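You operate a simulated robot arm through the tools that you are given. There is no shell and no other tool. Be economical: measure what you need, move in short steps, check, and stop when the job is done.

You run a simulated robot arm. Do the job below in one go: nothing can be reset, and whatever is moved stays where it is left.

Task
Press the filter reset button three times. Press the back chiller latch button to switch it on. Press the checker button two two times. Turn the portioner from knob to 3. Put the drip jug in the basin. Do these in any order.
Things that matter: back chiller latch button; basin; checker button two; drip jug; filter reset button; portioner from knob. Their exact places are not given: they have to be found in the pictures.

Only the result counts: the job must be done as asked and must still hold three seconds after the hand-in. Knocking over, shifting, dropping, spilling or breaking anything else fails it.

Robot
A 7-joint arm with a two-finger parallel gripper on a trunk, on a base that drives. Base frame: it is fixed to the floor where the robot stands at the start and does not move with it; the origin is under the middle of the robot, x ahead of it, y to its left, z up. Lengths are in m, angles in degrees, forces in N, time in s.
With the tool pointing down near the work surface it reaches from about 0.26 to 0.7 m from the robot's upright axis, wherever it stands. Its first joint turns from -166.0 to 166.0 degrees. Places, roughly: back chiller latch button [0.9, -0.3, 1]; basin (20x24 cm) [-5, -4.4, 0.8]; checker button two [1.1, -0.8, 0.9]; drip jug [-6.5, -2.75, 1]; filter reset button [0.8, 0, 1.7]; portioner from knob [0.1, -2.8, 0.9]. Payload 1.57 kg.
Tool frame: the origin (TCP) lies between the finger pads and is the grasp point; the fingertips stand 0.03 m ahead of it; z points along the fingers, y is the line along which they close. The gripper opens to 0.08 m. The fingers are 0.017 m wide and 0.012 m thick; the gripper's body (0.04 by 0.082 m) begins 0.08 m behind the TCP.
Orientation is that of the tool frame in the base frame, as a unit quaternion [x, y, z, w]. With the fingers straight down and closing along the base's y, the tool's x points along the base's -x, its y along +y and its z along -z.

Tools
- The arm moves only by the tool step_arm. Its argument "commands" is a list of rows, each a list of 7 numbers: the turn, a rotation vector about the tool's x, y, z in degrees, then the shift along the tool's x, y, z in mm, then the opening, from 0 (shut) to 1 (fully open). In form: [[wx, wy, wz, dx, dy, dz, grip], ...]. A call has 1 to 10 rows; each row shifts and turns the commanded pose from where the row before left it, along the tool's axes as they then stand. Rows are played at 5 a second. More than 0.05 m and 8.6 degrees between two rows, or a gripper value outside its range, and nothing of the call is played. Where a pose cannot be reached the arm comes as near as it can. A force on the tool above 40 N (or 10 N above the force at the start of the call, whichever is more), or a blocked arm, ends the call early, and 0.2 s more pass. The fingers move at their own pace (about 0.072 m/s each) and stop on an object; they squeeze with about 32 N. The grip force told is the motor's: it shows also when the fingers shut on nothing. Time passes only in rows, and 0.2 s behind the last, so rows that do not move let the fingers close. It gives the time, the measured TCP pose, the force on the tool (base axes), the opening and the grip force at its end, in the units of the frame above (readings bear some noise), with the torque about the TCP (base axes, N m) and any sound that the robot's microphone picked up, and new pictures: "pictures" is both (left out), scene, wrist or none.
- Cameras (640 x 400 px; columns grow to the right, rows downward): "scene" is now at [0.0106, 0.12, 1.4556]; the picture's right is [-0.21, -0.98, 0.00], its down [-0.26, 0.06, -0.96] and it looks along [0.94, -0.20, -0.27] (base axes); focal length 252 px, centre (320, 200). "wrist" rides on the gripper at [0.072, -0.006, -0.122] in the tool frame; the picture's right is [0.09, 1.00, 0.00], its down [-0.84, 0.08, -0.54] and it looks along [-0.54, 0.05, 0.84] (tool axes); focal length 238 px, centre (320, 200).
- raise_lower(by): slides the trunk up (or, below 0, down) by that many m; the arm and the scene camera ride with it, the base frame stays. It gives what a move gives, with no picture.
- drive_base(legs): drives the robot by 1 to 6 legs, each [ahead, left, turn to the left] in m, m and degrees, along the robot's own axes; the way and the turn of a leg run together, so that a leg with both is an arc; at most 1.5 m and 180 degrees a leg. The arm and the cameras ride along, it lands a little off, and it stops where it bumps. It gives what a move gives, and a new picture of the scene camera.
- pan_tilt(pan, tilt): turns the head with the scene camera to pan (to the left, within 86 degrees either way) and tilt (down, from -29 to 69), counted from straight ahead of the robot. It gives what a move gives, and a new picture of the scene camera.
- point_at(camera, pixels): for up to 12 pixels [column, row] of the newest picture of that camera ("zoom" is the newest enlarged one), the place [x, y, z] in the base frame of the surface seen there, good to about 0.002 m. No time passes.
- enlarge(camera, box): a new picture of the part [left, top, right, bottom] of that camera's present view, enlarged. No time passes.
- finish_job(): hands the job in; it is judged then, once.

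Keep the steps short. Do not move on a guess: measure, check each grasp and each placing, and mend mistakes. In all there are 110 turns and 260 pictures (those below and enlarged ones count). Leave the gripper open and the arm clear of the work at the hand-in unless told otherwise, and finish with a single line.

The tools are called after "Call:" as name(argument=value, ...) on one line, values as JSON. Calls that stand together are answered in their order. step_arm: Moves the arm, as the interface text tells. Its arguments: {"type":"object","properties":{"commands":{"type":"array","items":{"type":"array","items":{"type":"number"}}},"pictures":{"type":"string","enum":["both","scene","wrist","none"]}},"required":["commands"]} The other tools are called the same way: raise_lower (by) slides the trunk up or down; drive_base (legs) drives the base; pan_tilt (pan, tilt) turns the head that bears the scene camera; point_at (camera, pixels) gives the place of the surface under pixels of a picture; enlarge (camera, box) takes an enlarged picture of a part of a camera's view; finish_job () hands the job in.

At the start:

```text
t: 0.0
ee_pos: [0.4518, -0.1642, 0.9994]
tool_rot: [0.0, 1.0, 0.0, 0.0]
force: [-0.1, -0.7, -0.4]
torque: [-0.02, 0.0, -0.01]
finger_gap: 0.08
gripper_force: 0.1
trunk travel left (down, up): [-0.225, 0.255]
robot x, y, heading: [0.0009, 0.0002, -0.1]
head pan, tilt: [-12.2, 15.5]
```

scene: 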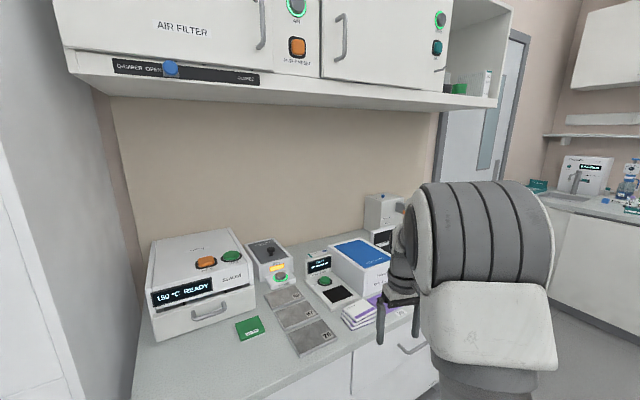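
wrist: 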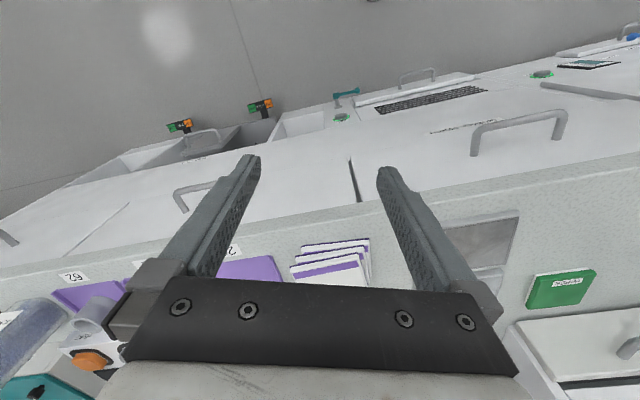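

I see an air filter cabinet above and devices on the counter. I'll enlarge these areas to read the labels.

Call:
enlarge(camera="scene", box=[230, 0, 510, 120])

Call:
enlarge(camera="scene", box=[130, 180, 430, 360])

```text
2.29 times, centred on (370, 60) of scene
```

zoom: 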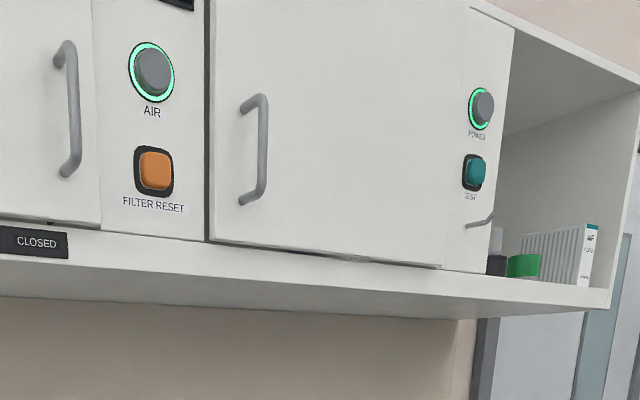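

```text
2.13 times, centred on (280, 270) of scene
```

zoom: 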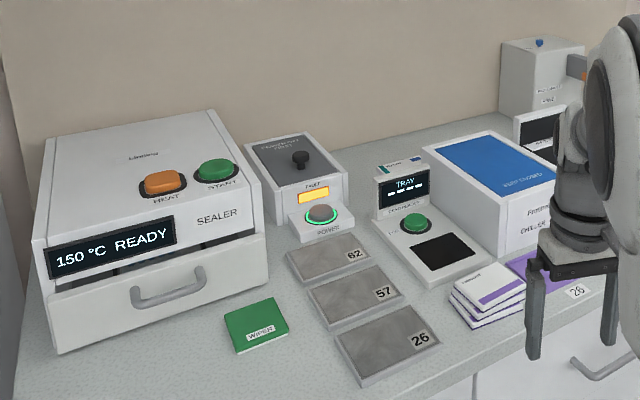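

I'll measure the candidate devices in the scene picture, and look closer at each.

Call:
point_at(camera="scene", pixels=[[297, 47], [290, 47], [304, 47], [297, 40], [297, 55], [280, 277], [325, 282], [360, 255], [271, 245], [205, 262], [231, 257]])

Call:
enlarge(camera="scene", box=[240, 225, 340, 300])

Call:
enlarge(camera="scene", box=[330, 180, 430, 300])

```text
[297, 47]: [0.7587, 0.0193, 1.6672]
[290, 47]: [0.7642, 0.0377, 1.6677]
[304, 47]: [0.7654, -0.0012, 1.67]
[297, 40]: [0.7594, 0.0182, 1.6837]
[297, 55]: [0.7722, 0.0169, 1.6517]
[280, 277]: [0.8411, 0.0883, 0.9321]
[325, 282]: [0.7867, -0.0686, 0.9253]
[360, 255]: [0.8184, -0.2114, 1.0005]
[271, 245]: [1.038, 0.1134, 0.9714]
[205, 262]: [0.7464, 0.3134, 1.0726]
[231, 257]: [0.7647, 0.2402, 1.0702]
```

```text
5.33 times, centred on (290, 262) of scene
```

zoom: 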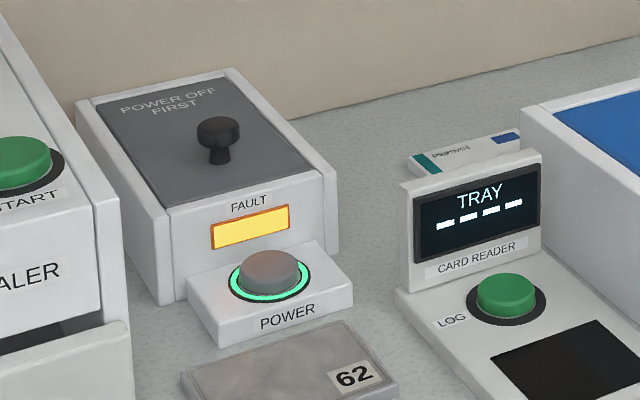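

```text
3.33 times, centred on (380, 240) of scene
```

zoom: 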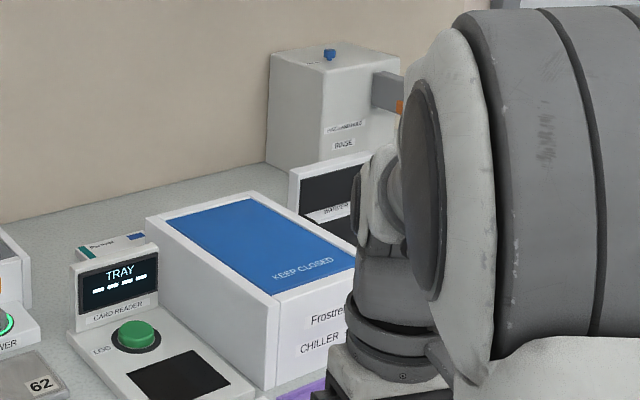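

The chiller's front and right parts are hidden by the arm. I'll drive right by 0.6 m to see the rest of the bench.

Call:
drive_base(legs=[[-0.1, -0.7, 0]])

Call:
pan_tilt(pan=20, tilt=25)

```text
t: 5.7
ee_pos: [0.3505, -0.8618, 0.9993]
tool_rot: [0.001, 1.0, 0.0, 0.0]
force: [-0.5, 0.8, 0.3]
torque: [-0.01, 0.0, 0.01]
finger_gap: 0.0797
gripper_force: 0.1
trunk travel left (down, up): [-0.225, 0.255]
robot x, y, heading: [-0.0992, -0.6957, -0.1]
head pan, tilt: [-12.2, 15.5]
```

scene: 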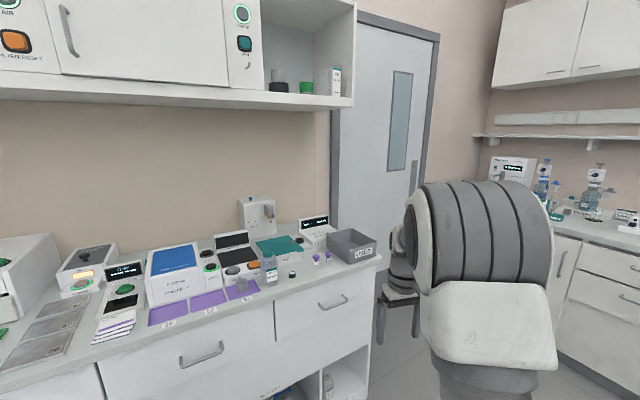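

```text
t: 6.6
ee_pos: [0.3512, -0.8614, 1.001]
tool_rot: [0.001, 1.0, 0.0, 0.0]
force: [-0.6, 0.3, 0.7]
torque: [0.02, 0.0, 0.02]
finger_gap: 0.0801
gripper_force: 0.1
trunk travel left (down, up): [-0.225, 0.255]
robot x, y, heading: [-0.1034, -0.6967, 0.0]
head pan, tilt: [20.0, 25.0]
```

scene: 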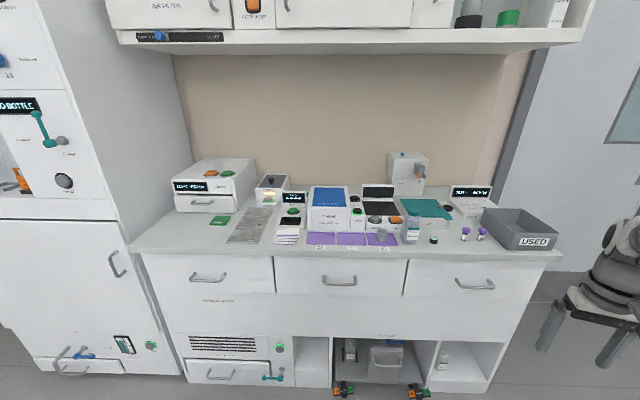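

I see buttons to the right of the chiller (about 355,200–225) and a device with a display at (470,200). Enlarging.

Call:
enlarge(camera="scene", box=[300, 170, 420, 250])

Call:
enlarge(camera="scene", box=[400, 170, 520, 250])

Call:
enlarge(camera="scene", box=[170, 320, 330, 400])

```text
5.00 times, centred on (360, 210) of scene
```

zoom: 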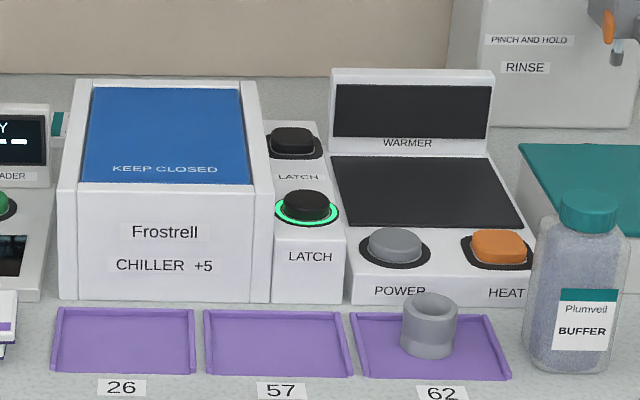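

```text
5.00 times, centred on (460, 210) of scene
```

zoom: 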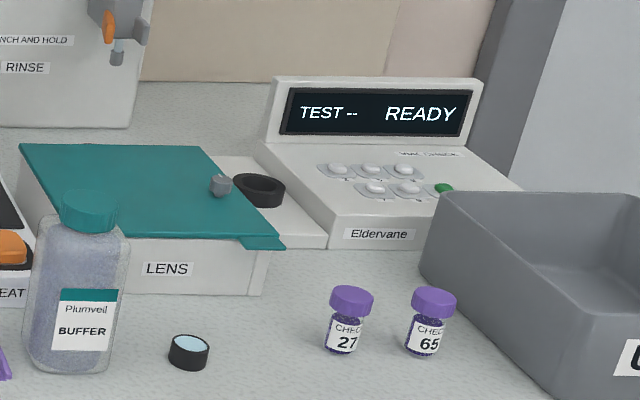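

```text
4.00 times, centred on (250, 360) of scene
```

zoom: 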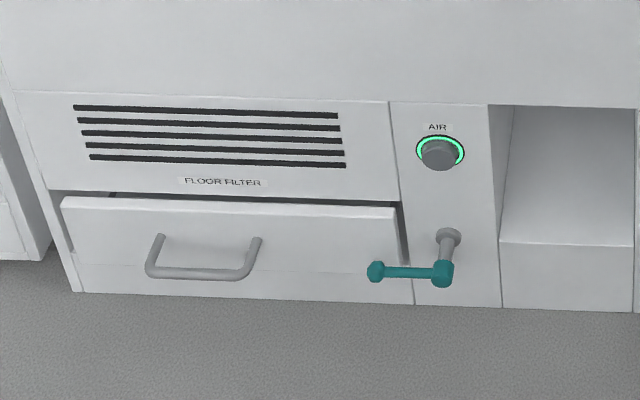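

Back LATCH (unlit) at zoom1 (292,140); the checker keypad needs a closer look. Measure now.

Call:
point_at(camera="scene", pixels=[[358, 198], [361, 211], [467, 205], [474, 205], [482, 204], [475, 208], [482, 207], [488, 207], [270, 252], [440, 252], [478, 213], [411, 225], [406, 237]])

Call:
enlarge(camera="scene", box=[450, 190, 500, 220])

```text
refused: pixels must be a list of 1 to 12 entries
```

```text
12.80 times, centred on (475, 205) of scene
```

zoom: 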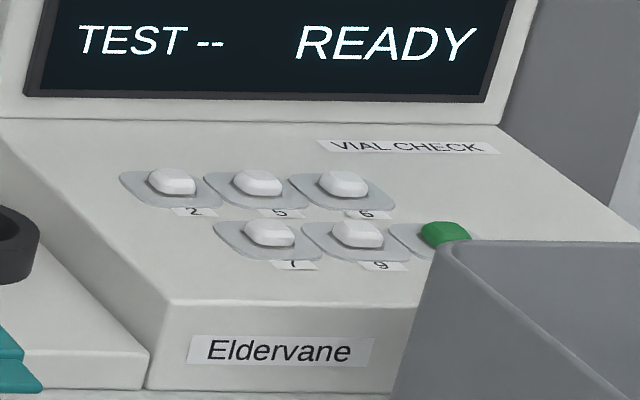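

Keypad labels: 2, 5, 6 / 7, 9, green. Button 2 is back-left. Measuring it on the zoom picture, and others in the scene picture.

Call:
point_at(camera="zoom", pixels=[[173, 180], [260, 182], [345, 183], [270, 232], [358, 232], [140, 185], [173, 165], [200, 320]])

Call:
point_at(camera="scene", pixels=[[358, 197], [361, 211], [270, 252], [440, 252], [411, 225], [345, 190], [377, 190], [405, 165], [420, 178], [375, 219], [395, 219]])

```text
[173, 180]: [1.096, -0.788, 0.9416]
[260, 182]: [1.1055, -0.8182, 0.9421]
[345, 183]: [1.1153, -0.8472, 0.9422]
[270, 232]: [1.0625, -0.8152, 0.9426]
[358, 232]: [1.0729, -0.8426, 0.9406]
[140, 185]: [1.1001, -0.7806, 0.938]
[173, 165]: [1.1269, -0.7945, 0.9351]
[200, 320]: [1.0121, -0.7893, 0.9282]
```

```text
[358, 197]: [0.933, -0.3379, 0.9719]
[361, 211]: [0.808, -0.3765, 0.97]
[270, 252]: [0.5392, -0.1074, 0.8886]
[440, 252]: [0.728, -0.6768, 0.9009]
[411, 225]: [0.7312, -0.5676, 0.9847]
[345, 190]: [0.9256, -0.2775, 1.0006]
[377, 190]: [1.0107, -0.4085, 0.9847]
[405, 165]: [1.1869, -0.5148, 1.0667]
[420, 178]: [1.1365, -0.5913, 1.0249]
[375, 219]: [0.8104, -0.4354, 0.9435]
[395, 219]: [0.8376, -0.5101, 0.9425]
```

Before driving nearer the bench, I raise the trunk so the hand clears the bottle, and measure the shelf underside and bench edge.

Call:
point_at(camera="scene", pixels=[[330, 48], [330, 40], [330, 256], [330, 270], [330, 345], [230, 360], [220, 378], [340, 385], [555, 258], [590, 300]])

Call:
raise_lower(by=0.15)

```text
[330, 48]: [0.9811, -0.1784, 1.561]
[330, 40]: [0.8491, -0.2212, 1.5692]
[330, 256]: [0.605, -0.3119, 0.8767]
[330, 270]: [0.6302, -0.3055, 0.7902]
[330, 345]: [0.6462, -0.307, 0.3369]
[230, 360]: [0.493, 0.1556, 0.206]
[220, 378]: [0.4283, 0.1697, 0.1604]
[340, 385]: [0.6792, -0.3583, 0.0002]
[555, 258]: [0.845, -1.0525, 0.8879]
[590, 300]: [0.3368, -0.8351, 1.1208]
```

```text
t: 8.4
ee_pos: [0.3506, -0.862, 1.1505]
tool_rot: [0.001, 1.0, 0.0, 0.001]
force: [-0.2, 0.1, -0.3]
torque: [0.01, 0.0, -0.02]
finger_gap: 0.0799
gripper_force: 0.1
trunk travel left (down, up): [-0.375, 0.105]
robot x, y, heading: [-0.1048, -0.6969, -0.0]
head pan, tilt: [20.0, 25.0]
```

The bench edge runs at 18°: it lies at 18° to the base frame. I turn left 18° to face it squarely, then advance 0.42 m.

Call:
drive_base(legs=[[0, 0, 18], [0.42, 0, 0]])

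Call:
pan_tilt(pan=0, tilt=40)

```text
t: 12.9
ee_pos: [0.7772, -0.5804, 1.1494]
tool_rot: [-0.16, 0.987, 0.0, 0.0]
force: [0.2, -1.0, 0.2]
torque: [0.05, -0.01, 0.01]
finger_gap: 0.0799
gripper_force: 0.1
trunk travel left (down, up): [-0.375, 0.105]
robot x, y, heading: [0.2962, -0.5656, 18.3]
head pan, tilt: [20.0, 25.0]
stopped in leg 2: the robot was blocked; the commanded pose is now the measured one
```

scene: 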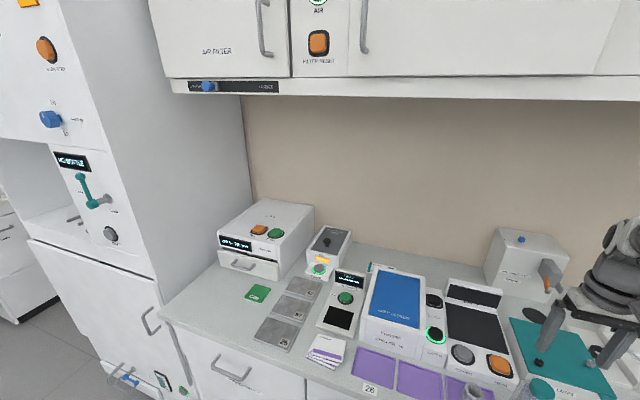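

```text
t: 13.7
ee_pos: [0.7766, -0.5812, 1.1504]
tool_rot: [-0.16, 0.987, 0.0, 0.0]
force: [0.4, 0.5, -0.1]
torque: [0.02, -0.02, -0.01]
finger_gap: 0.0802
gripper_force: 0.0
trunk travel left (down, up): [-0.375, 0.105]
robot x, y, heading: [0.2914, -0.5639, 18.3]
head pan, tilt: [0.0, 40.0]
```

scene: 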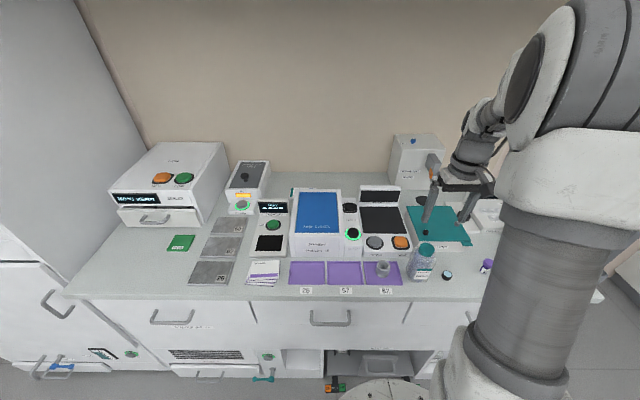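

The base is touching the bench's front. I back off 1 cm and re-measure the back latch button.

Call:
drive_base(legs=[[-0.01, 0, 0]])

Call:
enlarge(camera="scene", box=[320, 180, 420, 260])

Call:
enlarge(camera="scene", box=[300, 330, 440, 400])

```text
t: 14.5
ee_pos: [0.766, -0.5828, 1.1507]
tool_rot: [-0.159, 0.987, 0.001, 0.0]
force: [-0.1, 0.4, -0.4]
torque: [0.01, 0.01, -0.03]
finger_gap: 0.0795
gripper_force: 0.0
trunk travel left (down, up): [-0.375, 0.105]
robot x, y, heading: [0.285, -0.571, 18.3]
head pan, tilt: [0.0, 40.0]
```

scene: 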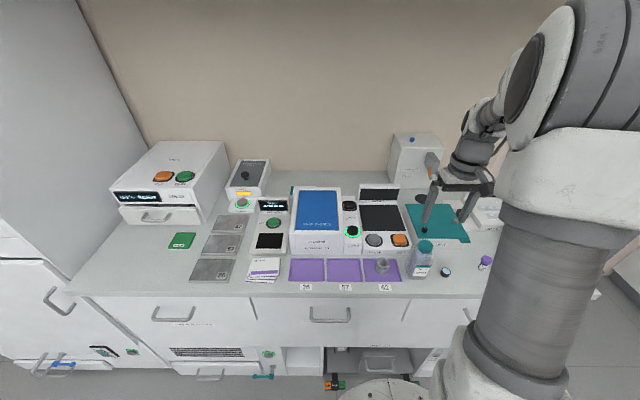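

```text
5.00 times, centred on (370, 220) of scene
```

zoom: 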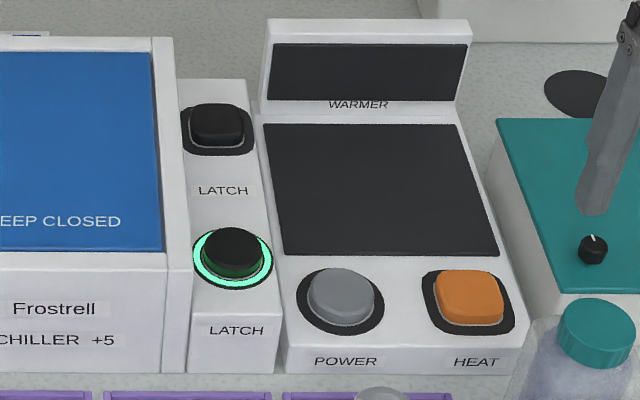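

```text
4.57 times, centred on (370, 365) of scene
```

zoom: 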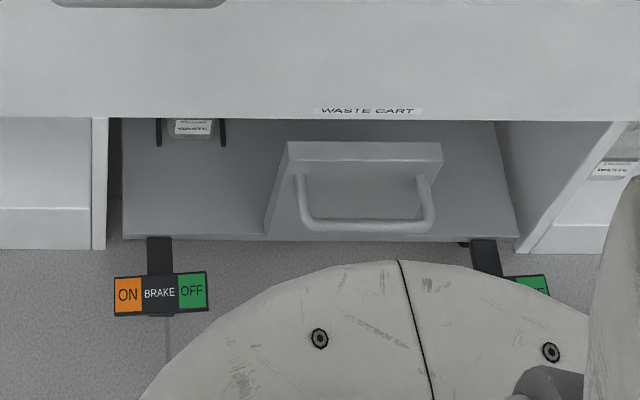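

Call:
point_at(camera="scene", pixels=[[349, 205], [347, 204], [352, 204], [349, 202], [349, 208], [345, 205], [355, 205], [353, 230], [380, 197], [335, 200], [342, 198], [435, 160]])

```text
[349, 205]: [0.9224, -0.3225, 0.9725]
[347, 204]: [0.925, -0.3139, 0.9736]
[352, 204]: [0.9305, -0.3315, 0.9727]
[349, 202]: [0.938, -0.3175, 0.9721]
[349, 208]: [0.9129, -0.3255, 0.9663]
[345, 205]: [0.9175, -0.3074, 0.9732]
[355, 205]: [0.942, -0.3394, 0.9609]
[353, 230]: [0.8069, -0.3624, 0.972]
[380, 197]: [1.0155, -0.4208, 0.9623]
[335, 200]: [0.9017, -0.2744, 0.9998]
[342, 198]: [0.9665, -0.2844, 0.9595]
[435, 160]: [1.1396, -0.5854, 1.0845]
```

Back latch's top is at about (0.927, -0.322, 0.973). I move the shut gripper above it at the present height.

Call:
step_arm(commands=[[0, 0, 0, -33.5, 28.1, 0, 0], [0, 0, 0, -33.5, 28.1, 0, 0], [0, 0, 0, -33.5, 28.1, 0, 0], [0, 0, 0, -33.5, 28.1, 0, 0], [0, 0, 0, -33.5, 28.1, 0, 0], [0, 0, 0, -33.5, 28.1, 0, 0], [0, 0, 0, -33.8, 28.4, 0, 0], [0, 0, 0, 0, 0, 40, 0], [0, 0, 0, 0, 0, 40, 0], [0, 0, 0, 0, 0, 0, 0]])

```text
t: 16.7
ee_pos: [0.9289, -0.3227, 1.0711]
tool_rot: [-0.159, 0.987, 0.0, 0.0]
force: [-0.3, 1.1, 0.6]
torque: [0.02, 0.03, 0.03]
finger_gap: 0.0001
gripper_force: 21.1
trunk travel left (down, up): [-0.375, 0.105]
robot x, y, heading: [0.2835, -0.5706, 18.6]
head pan, tilt: [0.0, 40.0]
```

scene: 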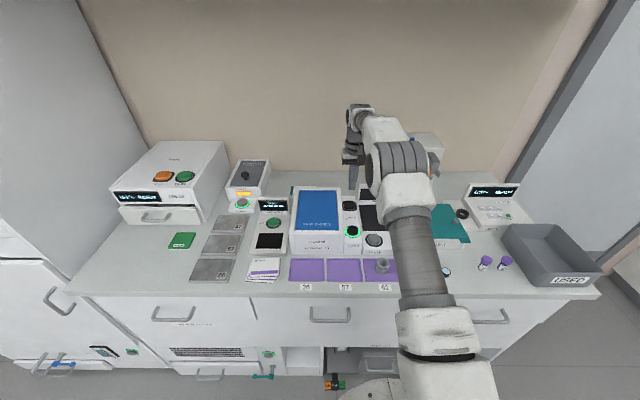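
wrist: 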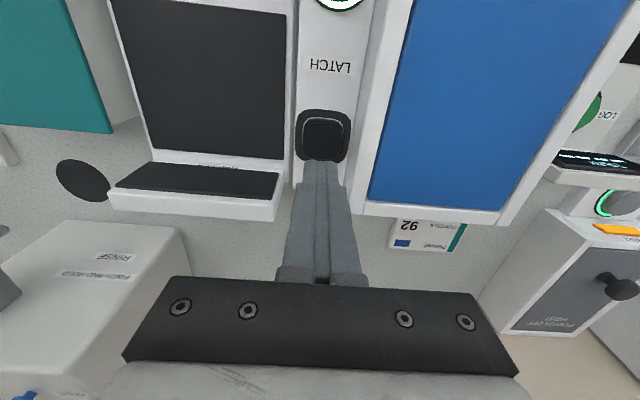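

Aligned over the button. Now down to just above, then in small steps to feel the press.

Call:
step_arm(commands=[[0, 0, 0, 0, 0, 32, 0], [0, 0, 0, 0, 0, 30, 0], [0, 0, 0, 0, 0, 4, 0], [0, 0, 0, 0, 0, 3, 0], [0, 0, 0, 0, 0, 3, 0]], pictures="wrist")

```text
t: 17.9
ee_pos: [0.9283, -0.3226, 0.9982]
tool_rot: [-0.159, 0.987, -0.001, 0.0]
force: [0.1, -0.2, 2.0]
torque: [0.0, -0.02, 0.0]
finger_gap: 0.0
gripper_force: 21.4
trunk travel left (down, up): [-0.375, 0.105]
robot x, y, heading: [0.2838, -0.5696, 18.1]
head pan, tilt: [0.0, 40.0]
heard: click
```

wrist: 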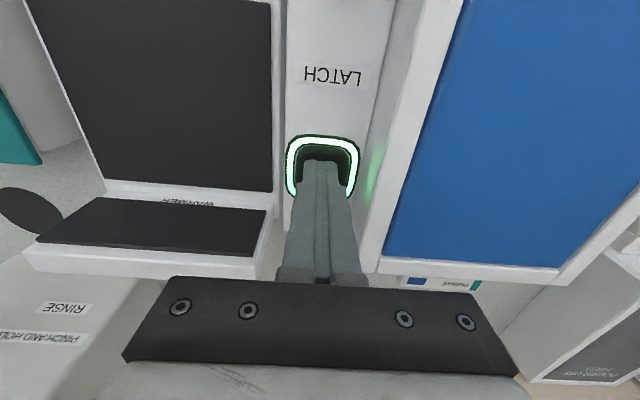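

Click heard and the ring is lit. Retract up and back, and drive back, right 0.45 m, then ahead.

Call:
step_arm(commands=[[0, 0, 0, 0, 0, -40, 0], [0, 0, 0, 0, 0, -45, 0], [0, 0, 0, 0, 0, -45, 0], [0, 0, 0, 0, 0, -45, 0], [0, 0, 0, 45, 0, 0, 0], [0, 0, 0, 45, 0, 0, 0], [0, 0, 0, 45, 0, 0, 0], [0, 0, 0, 45, 0, 0, 0]], pictures="none")

Call:
drive_base(legs=[[-0.1, 0, 0], [0, -0.48, 0], [0.11, 0, 0]])

Call:
enlarge(camera="scene", box=[280, 150, 440, 250])

```text
t: 19.7
ee_pos: [0.7583, -0.3805, 1.173]
tool_rot: [-0.159, 0.987, -0.001, 0.001]
force: [0.2, -0.3, 0.2]
torque: [0.02, -0.02, -0.01]
finger_gap: 0.0
gripper_force: 21.4
trunk travel left (down, up): [-0.375, 0.105]
robot x, y, heading: [0.2828, -0.5701, 18.6]
head pan, tilt: [0.0, 40.0]
```

```text
t: 25.8
ee_pos: [0.9215, -0.8382, 1.1721]
tool_rot: [-0.161, 0.987, 0.001, 0.0]
force: [0.8, -0.1, -0.4]
torque: [-0.02, -0.01, -0.01]
finger_gap: 0.0
gripper_force: 21.3
trunk travel left (down, up): [-0.375, 0.105]
robot x, y, heading: [0.4501, -1.0245, 18.3]
head pan, tilt: [0.0, 40.0]
```

scene: 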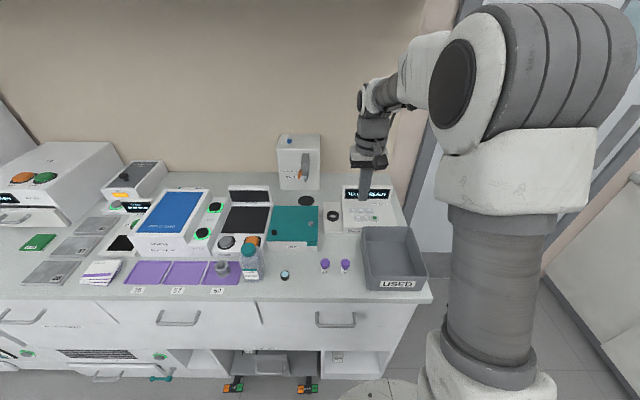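

```text
4.00 times, centred on (360, 200) of scene
```

zoom: 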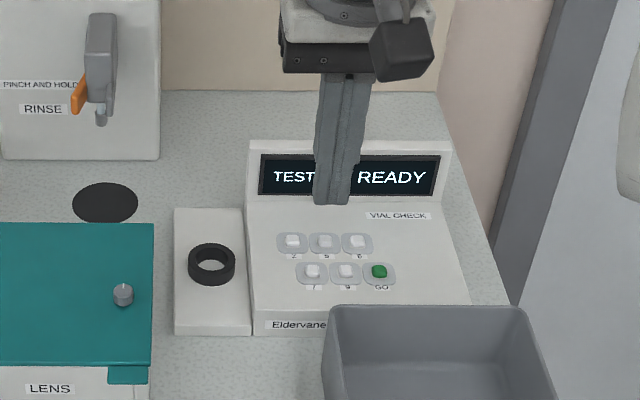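

Both latches are lit. Keypad is visible; button 2 is at zoom (291,241). Measure.

Call:
point_at(camera="zoom", pixels=[[291, 240], [286, 240], [297, 240], [291, 236], [291, 246], [322, 240], [355, 240], [312, 270], [260, 180], [437, 160], [300, 225]])

```text
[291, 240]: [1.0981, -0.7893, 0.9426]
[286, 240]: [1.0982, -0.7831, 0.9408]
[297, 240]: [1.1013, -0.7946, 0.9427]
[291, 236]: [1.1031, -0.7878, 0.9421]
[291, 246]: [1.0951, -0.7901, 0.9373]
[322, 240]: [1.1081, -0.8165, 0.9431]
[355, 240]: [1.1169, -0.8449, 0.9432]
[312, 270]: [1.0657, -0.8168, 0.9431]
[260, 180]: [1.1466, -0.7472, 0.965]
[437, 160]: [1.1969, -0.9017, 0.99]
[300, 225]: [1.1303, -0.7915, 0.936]
```

Button 2's top is at (1.099, -0.789, 0.943). Move above it and down to 20 mm clearance, then look.

Call:
step_arm(commands=[[0, 0, 0, -46, -2.3, 0, 0], [0, 0, 0, -46, -2.3, 0, 0], [0, 0, 0, -46, -2.2, 0, 0], [0, 0, 0, -45.9, -2.2, 0, 0], [0, 0, 0, 0, 0, 45, 0], [0, 0, 0, 0, 0, 45, 0], [0, 0, 0, 0, 0, 45, 0], [0, 0, 0, 0, 0, 44, 0], [0, 0, 0, 0, 0, 0, 0]], pictures="both")

Call:
enlarge(camera="wrist", box=[220, 60, 420, 260])

```text
t: 27.8
ee_pos: [1.1002, -0.7889, 0.9934]
tool_rot: [-0.162, 0.987, 0.0, 0.0]
force: [-0.1, -0.4, -0.2]
torque: [0.03, 0.02, 0.01]
finger_gap: 0.0
gripper_force: 21.4
trunk travel left (down, up): [-0.375, 0.105]
robot x, y, heading: [0.4478, -1.0258, 18.7]
head pan, tilt: [0.0, 40.0]
```

scene: 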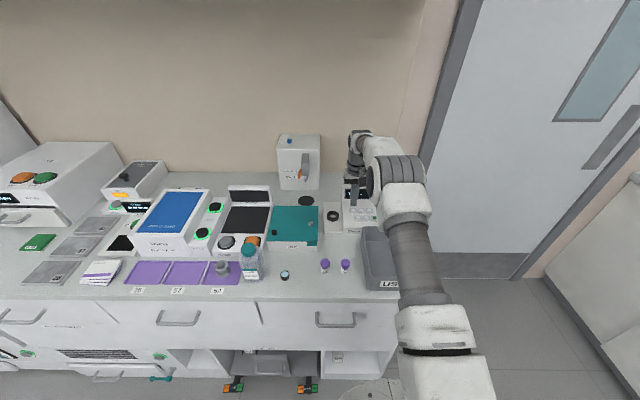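
wrist: 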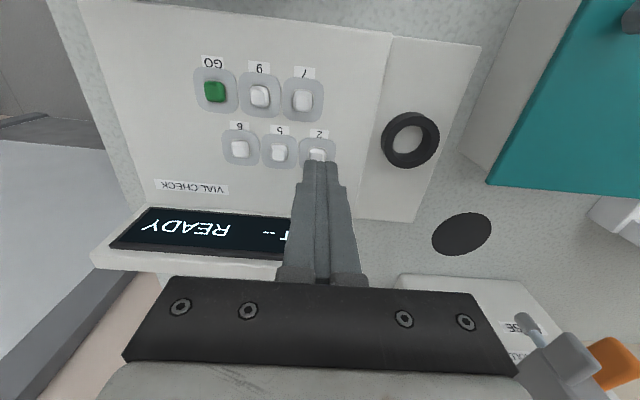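

```text
2.00 times, centred on (320, 160) of wrist
```

zoom: 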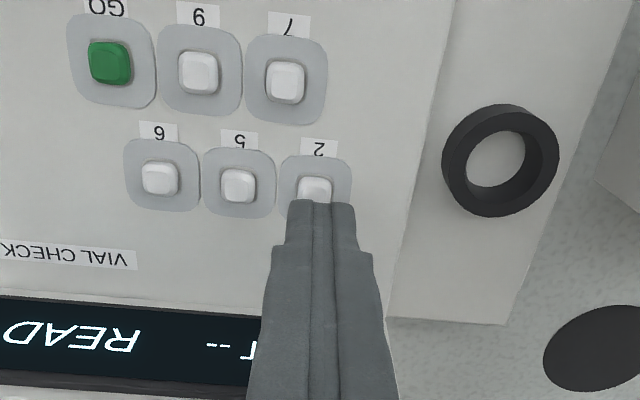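

Aligned. Press once in small steps: 19 mm down, then 5 mm of press.

Call:
step_arm(commands=[[0, 0, 0, 0, 0, 19, 0], [0, 0, 0, 0, 0, 3, 0], [0, 0, 0, 0, 0, 2, 0]], pictures="wrist")

```text
t: 28.6
ee_pos: [1.0999, -0.7888, 0.9706]
tool_rot: [-0.16, 0.987, 0.0, 0.0]
force: [-0.2, -1.0, 0.6]
torque: [0.0, 0.0, 0.0]
finger_gap: 0.0002
gripper_force: 21.3
trunk travel left (down, up): [-0.375, 0.105]
robot x, y, heading: [0.4517, -1.0242, 18.6]
head pan, tilt: [0.0, 40.0]
```

wrist: 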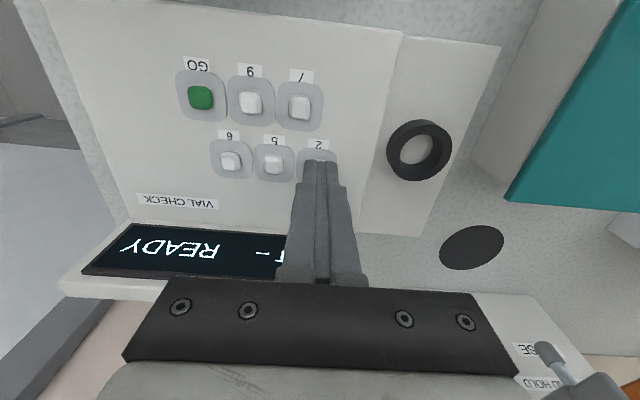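

No click yet; 2 mm further.

Call:
step_arm(commands=[[0, 0, 0, 0, 0, 2, 0]], pictures="none")

```text
t: 28.9
ee_pos: [1.0998, -0.7868, 0.9677]
tool_rot: [-0.161, 0.987, 0.0, 0.001]
force: [-0.1, -0.6, 1.4]
torque: [-0.01, -0.01, -0.05]
finger_gap: 0.0
gripper_force: 21.8
trunk travel left (down, up): [-0.375, 0.105]
robot x, y, heading: [0.4494, -1.0258, 18.3]
head pan, tilt: [0.0, 40.0]
heard: click
```

Click. Lift 12 mm and check the display.

Call:
step_arm(commands=[[0, 0, 0, 0, 0, -12, 0], [0, 0, 0, 0, 0, 0, 0]], pictures="wrist")

Call:
enlarge(camera="scene", box=[320, 160, 400, 230])

```text
t: 29.6
ee_pos: [1.099, -0.789, 0.982]
tool_rot: [-0.16, 0.987, 0.0, -0.001]
force: [0.3, 0.1, 0.0]
torque: [-0.06, 0.02, 0.02]
finger_gap: 0.0001
gripper_force: 21.8
trunk travel left (down, up): [-0.375, 0.105]
robot x, y, heading: [0.45, -1.0278, 18.5]
head pan, tilt: [0.0, 40.0]
```

wrist: 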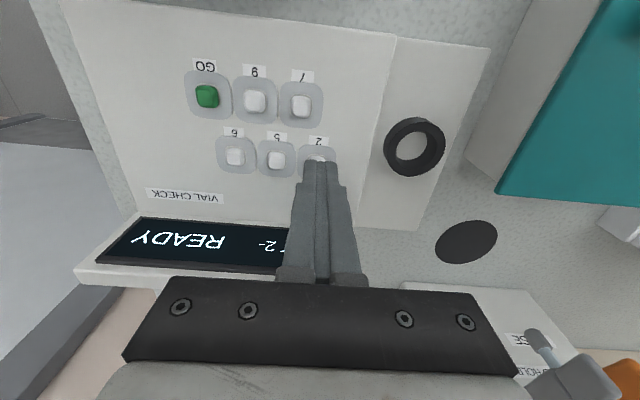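

```text
5.71 times, centred on (360, 195) of scene
```

zoom: 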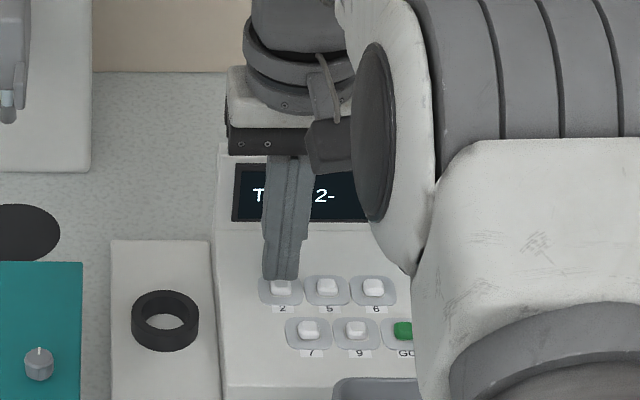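

Display reads "2-". Second press, same depth, then lift.

Call:
step_arm(commands=[[0, 0, 0, 0, 0, 9, 0], [0, 0, 0, 0, 0, 4, 0], [0, 0, 0, 0, 0, 0, 0], [0, 0, 0, 0, 0, -13, 0], [0, 0, 0, 0, 0, -20, 0]], pictures="wrist")

Call:
enlarge(camera="scene", box=[320, 160, 400, 230])

```text
t: 30.8
ee_pos: [1.0997, -0.7859, 1.0006]
tool_rot: [-0.161, 0.987, 0.001, -0.001]
force: [-0.5, 0.1, -0.4]
torque: [-0.01, 0.01, -0.02]
finger_gap: 0.0
gripper_force: 21.1
trunk travel left (down, up): [-0.375, 0.105]
robot x, y, heading: [0.4482, -1.0239, 18.3]
head pan, tilt: [0.0, 40.0]
heard: click
```

wrist: 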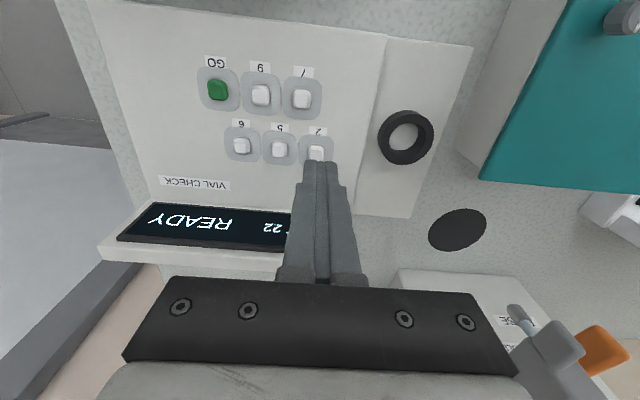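

```text
5.71 times, centred on (360, 195) of scene
```

zoom: 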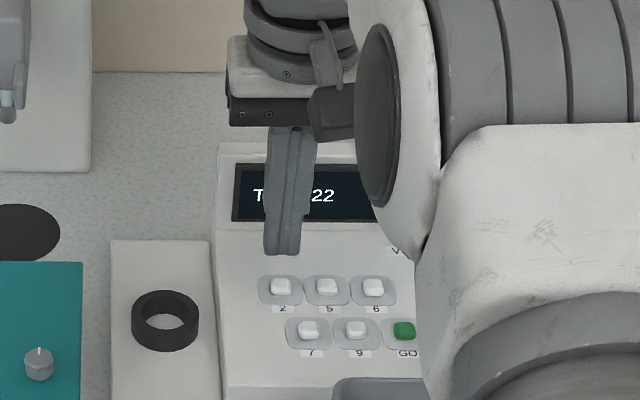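

Display reads 22. Now retract up and back, and drive to in front of the filter cabinet, with room to reorient the hand.

Call:
step_arm(commands=[[0, 0, 0, 0, 0, -45, 0], [0, 0, 0, 0, 0, -45, 0], [0, 0, 0, 0, 0, -45, 0], [0, 0, 0, 0, 0, -45, 0], [0, 0, 0, 45, 0, 0, 0], [0, 0, 0, 45, 0, 0, 0]], pictures="none")

Call:
drive_base(legs=[[-0.4, 0, 0], [0, 0.88, 0]])

Call:
raise_lower(by=0.1)

Call:
pan_tilt(pan=10, tilt=0)

```text
t: 32.1
ee_pos: [1.0865, -0.7898, 1.2047]
tool_rot: [-0.161, 0.987, 0.0, -0.001]
force: [0.3, 0.2, 0.2]
torque: [-0.01, -0.02, -0.03]
finger_gap: 0.0
gripper_force: 21.5
out of reach, approached as far as the arm can: row 5, 6
trunk travel left (down, up): [-0.375, 0.105]
robot x, y, heading: [0.4493, -1.0272, 18.5]
head pan, tilt: [0.0, 40.0]
```

```text
t: 41.8
ee_pos: [0.4313, -0.0874, 1.2038]
tool_rot: [-0.166, 0.986, 0.0, -0.001]
force: [0.0, 0.0, -0.3]
torque: [-0.01, 0.0, -0.03]
finger_gap: 0.0001
gripper_force: 21.5
trunk travel left (down, up): [-0.375, 0.105]
robot x, y, heading: [-0.208, -0.3267, 18.8]
head pan, tilt: [0.0, 40.0]
```

scene: 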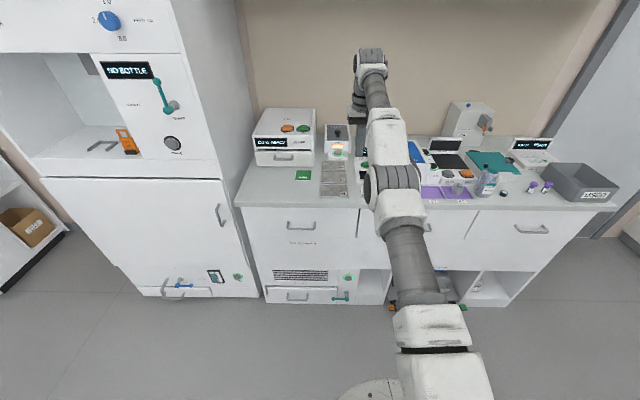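

```text
t: 43.1
ee_pos: [0.4306, -0.0867, 1.3036]
tool_rot: [-0.165, 0.986, 0.0, -0.001]
force: [0.0, 0.1, 0.5]
torque: [0.0, 0.0, 0.02]
finger_gap: 0.0
gripper_force: 21.1
trunk travel left (down, up): [-0.475, 0.005]
robot x, y, heading: [-0.2021, -0.3308, 19.1]
head pan, tilt: [0.0, 40.0]
```

```text
t: 44.2
ee_pos: [0.4308, -0.0871, 1.3025]
tool_rot: [-0.165, 0.986, 0.0, -0.001]
force: [0.4, 0.0, 0.3]
torque: [0.01, -0.03, 0.02]
finger_gap: 0.0002
gripper_force: 21.8
trunk travel left (down, up): [-0.475, 0.005]
robot x, y, heading: [-0.205, -0.3322, 18.9]
head pan, tilt: [10.0, 0.0]
```

scene: 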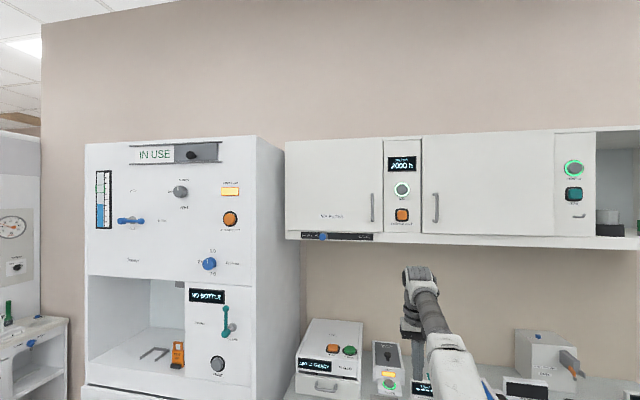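

Now I tip the hand toward horizontal (rotate about tool y), 5 rows first, checking.

Call:
step_arm(commands=[[0, -8.5, 0, 0, 0, 0, 0], [0, -8.5, 0, 0, 0, 0, 0], [0, -8.5, 0, 0, 0, 0, 0], [0, -8.5, 0, 0, 0, 0, 0], [0, -8.5, 0, 0, 0, 0, 0]], pictures="scene")

Call:
enlarge(camera="scene", box=[360, 140, 440, 240])

Call:
point_at(camera="zoom", pixels=[[165, 240], [320, 200], [160, 190]])

```text
t: 45.4
ee_pos: [0.5736, -0.0319, 1.3578]
tool_rot: [-0.154, 0.919, 0.059, 0.357]
force: [-0.6, 0.4, -0.4]
torque: [-0.02, 0.01, 0.01]
finger_gap: 0.0001
gripper_force: 21.6
out of reach, approached as far as the arm can: row 1, 2, 3, 4, 5
trunk travel left (down, up): [-0.475, 0.005]
robot x, y, heading: [-0.2066, -0.3315, 18.9]
head pan, tilt: [10.0, 0.0]
```

scene: 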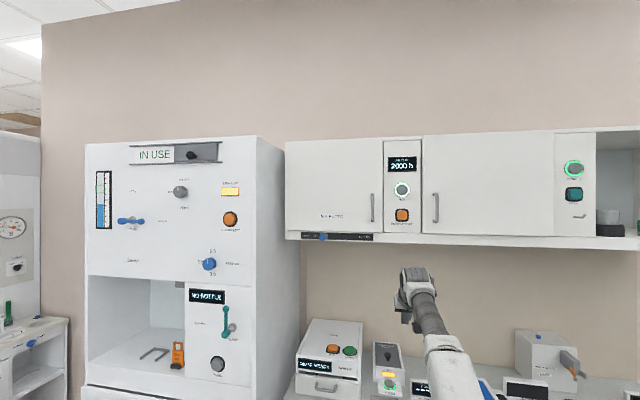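

```text
4.00 times, centred on (400, 190) of scene
```

zoom: 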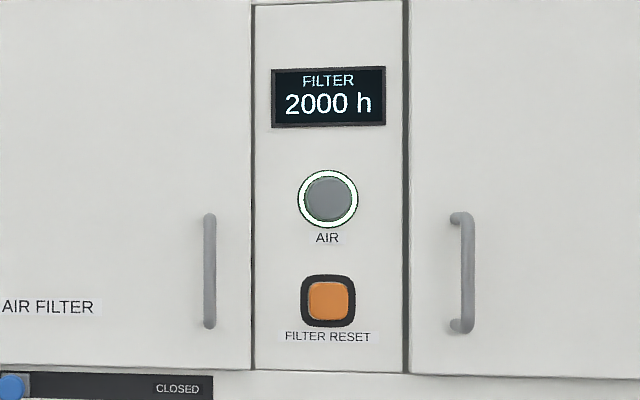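

```text
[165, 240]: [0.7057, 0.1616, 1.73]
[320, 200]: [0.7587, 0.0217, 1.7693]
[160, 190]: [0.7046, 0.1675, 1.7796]
```

The arm seems to be stuck stretched out. I'll command the hand downward (world) to fold the elbow again and see whether it follows.

Call:
step_arm(commands=[[0, 0, 0, 27, 0, 29.5, 0], [0, 0, 0, 27, 0, 29.5, 0], [0, 0, 0, 27, 0, 29.5, 0], [0, 0, 0, 27, 0, 29.5, 0]], pictures="none")

Call:
pan_tilt(pan=0, tilt=45)

```text
t: 46.4
ee_pos: [0.6055, -0.0201, 1.2047]
tool_rot: [-0.155, 0.92, 0.059, 0.355]
force: [0.1, -0.3, 0.3]
torque: [0.01, 0.0, 0.0]
finger_gap: 0.0
gripper_force: 21.2
out of reach, approached as far as the arm can: row 1, 2, 3, 4
trunk travel left (down, up): [-0.475, 0.005]
robot x, y, heading: [-0.2082, -0.3313, 18.8]
head pan, tilt: [10.0, 0.0]
```

```text
t: 47.5
ee_pos: [0.6049, -0.0191, 1.2069]
tool_rot: [-0.154, 0.92, 0.059, 0.356]
force: [0.1, 0.2, -0.5]
torque: [0.03, 0.0, -0.02]
finger_gap: 0.0003
gripper_force: 21.1
trunk travel left (down, up): [-0.475, 0.005]
robot x, y, heading: [-0.203, -0.3259, 19.0]
head pan, tilt: [0.0, 45.0]
```

scene: 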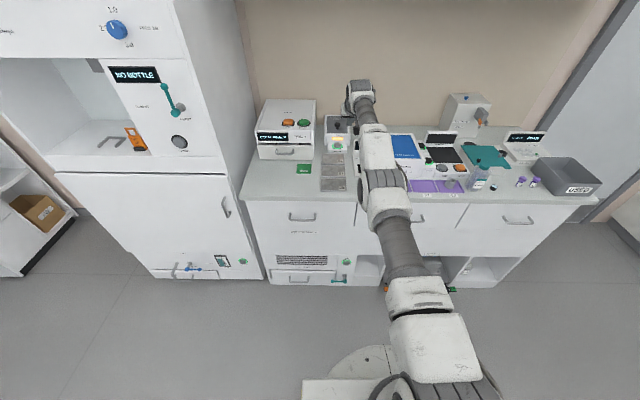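

The elbow is straight. I command the hand backward toward the robot.

Call:
step_arm(commands=[[0, 0, 0, 29.5, 0, -27, 0], [0, 0, 0, 29.5, 0, -27, 0], [0, 0, 0, 29.5, 0, -27, 0], [0, 0, 0, 29.5, 0, -27, 0]], pictures="none")

```text
t: 48.5
ee_pos: [0.6023, -0.0145, 1.2183]
tool_rot: [-0.153, 0.92, 0.057, 0.356]
force: [0.3, 0.6, 0.1]
torque: [0.0, -0.04, 0.05]
finger_gap: 0.0
gripper_force: 21.4
out of reach, approached as far as the arm can: row 1, 2, 3, 4
trunk travel left (down, up): [-0.475, 0.005]
robot x, y, heading: [-0.2057, -0.3326, 18.9]
head pan, tilt: [0.0, 45.0]
```

Still straight. Turn the tool back to vertical while going down, to get to a pose the arm held before.

Call:
step_arm(commands=[[0, 8.5, 0, 0, 0, 30, 0], [0, 8.5, 0, 0, 0, 30, 0], [0, 8.5, 0, 0, 0, 30, 0], [0, 8.5, 0, 0, 0, 30, 0], [0, 8.5, 0, 0, 0, 30, 0]], pictures="none")

```text
t: 49.7
ee_pos: [0.4669, -0.0729, 1.075]
tool_rot: [-0.165, 0.986, -0.001, -0.002]
force: [-0.8, 0.1, 0.6]
torque: [-0.02, -0.03, -0.01]
finger_gap: 0.0002
gripper_force: 21.3
out of reach, approached as far as the arm can: row 1, 2, 3, 4, 5
trunk travel left (down, up): [-0.475, 0.005]
robot x, y, heading: [-0.2057, -0.3308, 19.4]
head pan, tilt: [0.0, 45.0]
```

Call:
step_arm(commands=[[0, 0, 0, 20, 0, 30, 0], [0, 0, 0, 20, 0, 30, 0], [0, 0, 0, 20, 30, 0, 0], [0, 0, 0, 20, 30, 0, 0], [0, 0, 0, 0, 0, 0, 0]], pictures="scene")

```text
t: 50.9
ee_pos: [0.437, -0.0114, 1.012]
tool_rot: [-0.165, 0.986, -0.001, -0.002]
force: [0.7, 0.7, -0.2]
torque: [-0.01, 0.0, -0.03]
finger_gap: 0.0
gripper_force: 21.3
out of reach, approached as far as the arm can: row 1, 2, 3, 4
trunk travel left (down, up): [-0.475, 0.005]
robot x, y, heading: [-0.2058, -0.3302, 18.9]
head pan, tilt: [0.0, 45.0]
```

scene: 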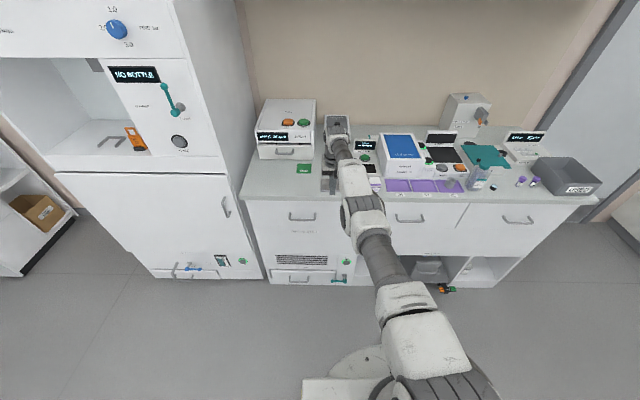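

The stretched elbow has likely gone past its singular point onto the wrong side. I push outward to the full stretch and then pull back, to get the elbow folding the right way.

Call:
step_arm(commands=[[0, 0, 0, -50, 0, 0, 0], [0, 0, 0, -50, 0, 0, 0], [0, 0, 0, -50, 0, 0, 0], [0, 0, 0, 40, 0, 0, 0], [0, 0, 0, 40, 0, 0, 0], [0, 0, 0, 40, 0, 0, 0]], pictures="none")

```text
t: 52.3
ee_pos: [0.4396, -0.0153, 1.0136]
tool_rot: [-0.165, 0.986, -0.002, -0.001]
force: [-0.3, 0.4, 0.8]
torque: [0.03, 0.04, 0.01]
finger_gap: 0.0
gripper_force: 21.4
out of reach, approached as far as the arm can: row 1, 2, 3, 4, 5, 6
trunk travel left (down, up): [-0.475, 0.005]
robot x, y, heading: [-0.2081, -0.3314, 18.8]
head pan, tilt: [0.0, 45.0]
```

Call:
step_arm(commands=[[0, 0, 0, -50, 0, 0, 0], [0, 0, 0, -50, 0, 0, 0]], pictures="none")

```text
t: 52.9
ee_pos: [0.4449, -0.02, 1.0181]
tool_rot: [-0.165, 0.986, 0.0, -0.001]
force: [-0.1, 0.4, -0.3]
torque: [-0.01, -0.03, 0.0]
finger_gap: 0.0002
gripper_force: 20.8
out of reach, approached as far as the arm can: row 1, 2
trunk travel left (down, up): [-0.475, 0.005]
robot x, y, heading: [-0.2049, -0.3342, 18.9]
head pan, tilt: [0.0, 45.0]
```

At full stretch now (0.722). I back the base 0.2 m for room, then move the hand downward with a little pull-in, which should fold the elbow the right way.

Call:
drive_base(legs=[[-0.2, 0, 0]])

Call:
step_arm(commands=[[0, 0, 0, -50, 0, 0, 0], [0, 0, 0, 0, 0, 50, 0], [0, 0, 0, 0, 0, 50, 0], [0, 0, 0, 10, 0, 48, 0], [0, 0, 0, 20, 0, 40, 0], [0, 0, 0, 30, 0, 30, 0], [0, 0, 0, 40, 0, 0, 0]], pictures="none")

```text
t: 54.3
ee_pos: [0.3446, -0.0508, 1.0194]
tool_rot: [-0.167, 0.986, 0.0, 0.0]
force: [-1.3, 0.3, 0.1]
torque: [0.01, -0.03, 0.02]
finger_gap: 0.0
gripper_force: 21.4
trunk travel left (down, up): [-0.475, 0.005]
robot x, y, heading: [-0.305, -0.3599, 19.2]
head pan, tilt: [0.0, 45.0]
stopped in leg 1: the robot was blocked; the commanded pose is now the measured one
```

scene: 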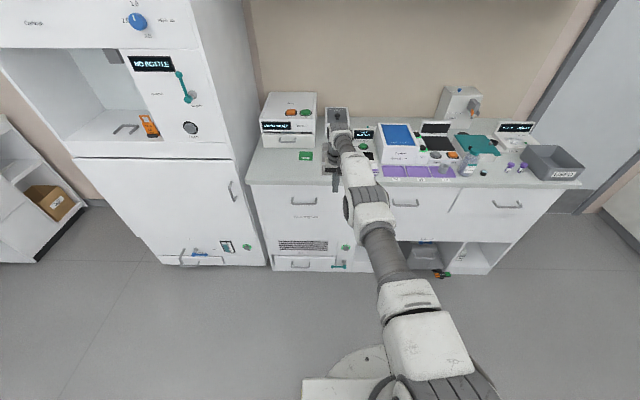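

```text
t: 55.9
ee_pos: [0.2877, -0.0685, 0.7858]
tool_rot: [-0.167, 0.986, -0.001, 0.0]
force: [0.0, 0.5, 0.6]
torque: [-0.02, 0.01, -0.04]
finger_gap: 0.0001
gripper_force: 21.6
out of reach, approached as far as the arm can: row 1, 2, 3, 5, 6, 7
trunk travel left (down, up): [-0.475, 0.005]
robot x, y, heading: [-0.3032, -0.3605, 19.0]
head pan, tilt: [0.0, 45.0]
```

Not yet. Try again: push out to full stretch, then straight down, then pull back.

Call:
step_arm(commands=[[0, 0, 0, -35, 0, 35, 0], [0, 0, 0, -35, 0, 35, 0], [0, 0, 0, 0, 0, 50, 0], [0, 0, 0, 50, 0, 0, 0], [0, 0, 0, 50, 0, 0, 0]], pictures="none")

```text
t: 57.1
ee_pos: [0.2592, -0.078, 0.7279]
tool_rot: [-0.167, 0.986, 0.0, -0.001]
force: [-0.3, 0.2, 0.3]
torque: [0.03, 0.02, 0.01]
finger_gap: 0.0
gripper_force: 21.3
out of reach, approached as far as the arm can: row 1, 2, 3, 4, 5
trunk travel left (down, up): [-0.475, 0.005]
robot x, y, heading: [-0.3029, -0.3555, 19.1]
head pan, tilt: [0.0, 45.0]
```

Try again: out along the arm's line to the full stretch, then tip the fingers toward the robot while going down, which should draw the elbow into the proper fold.

Call:
step_arm(commands=[[0, 0, 0, -42, 0, 22, 0], [0, 0, 0, -42, 0, 22, 0], [0, 8.5, 0, 0, 0, 40, 0], [0, 8.5, 0, 0, 0, 40, 0], [0, 8.5, 0, 15, 0, 40, 0], [0, 8.5, 0, 30, 0, 20, 0], [0, 8.5, 0, 40, 0, 0, 0], [0, 0, 0, 45, 0, 0, 0]], pictures="none")

```text
t: 58.9
ee_pos: [0.0279, -0.1583, 0.745]
tool_rot: [-0.155, 0.919, -0.06, -0.357]
force: [1.1, 0.6, -0.3]
torque: [0.05, 0.0, -0.01]
finger_gap: 0.0
gripper_force: 21.8
out of reach, approached as far as the arm can: row 1, 2, 3, 4, 5
trunk travel left (down, up): [-0.475, 0.005]
robot x, y, heading: [-0.3013, -0.3623, 19.1]
head pan, tilt: [0.0, 45.0]
```

Unstuck: the arm follows again. Turn the tool back upright while rising.

Call:
step_arm(commands=[[0, -8.5, 0, -10, 0, -30, 0], [0, -8.5, 0, -10, 0, -30, 0], [0, -8.5, 0, -10, 0, -30, 0], [0, -8.5, 0, -10, 0, -30, 0], [0, -8.5, 0, -10, 0, -30, 0], [0, 0, 0, 0, 0, -40, 0], [0, 0, 0, 0, 0, -40, 0], [0, 0, 0, 0, 0, -40, 0]], pictures="scene")

```text
t: 60.7
ee_pos: [0.1306, -0.122, 0.9727]
tool_rot: [-0.166, 0.986, -0.001, 0.001]
force: [-0.5, 0.7, -1.1]
torque: [0.02, 0.01, 0.03]
finger_gap: 0.0001
gripper_force: 21.5
trunk travel left (down, up): [-0.475, 0.005]
robot x, y, heading: [-0.3051, -0.3632, 19.3]
head pan, tilt: [0.0, 45.0]
```

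scene: 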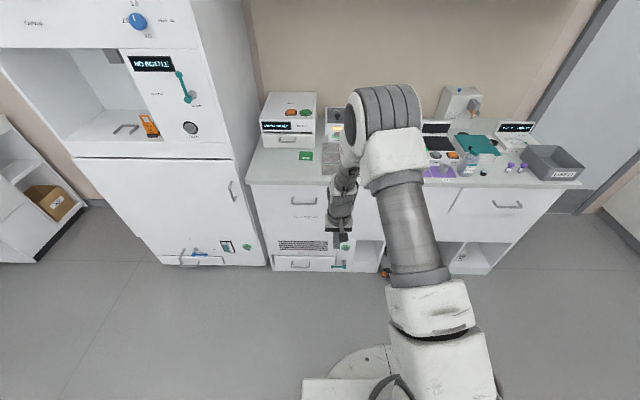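

Elbow is folded properly now. Rise 0.15 m and start turning the hand forward.

Call:
step_arm(commands=[[0, 0, 0, 0, 0, -40, 0], [0, 0, 0, 0, 0, -40, 0], [0, 0, 0, 0, 0, -40, 0], [0, 0, 0, 0, 0, -40, 0], [0, -8.5, 0, 0, 0, 0, 0], [0, -8.5, 0, 0, 0, 0, 0], [0, -8.5, 0, 0, 0, 0, 0], [0, -8.5, 0, 0, 0, 0, 0], [0, -8.5, 0, 0, 0, 0, 0], [0, -8.5, 0, 0, 0, 0, 0]], pictures="none")

```text
t: 62.9
ee_pos: [0.131, -0.122, 1.1349]
tool_rot: [-0.15, 0.89, 0.071, 0.425]
force: [0.6, -0.2, 0.3]
torque: [-0.02, 0.0, -0.02]
finger_gap: 0.0
gripper_force: 20.7
trunk travel left (down, up): [-0.475, 0.005]
robot x, y, heading: [-0.3049, -0.3638, 19.1]
head pan, tilt: [0.0, 45.0]
```

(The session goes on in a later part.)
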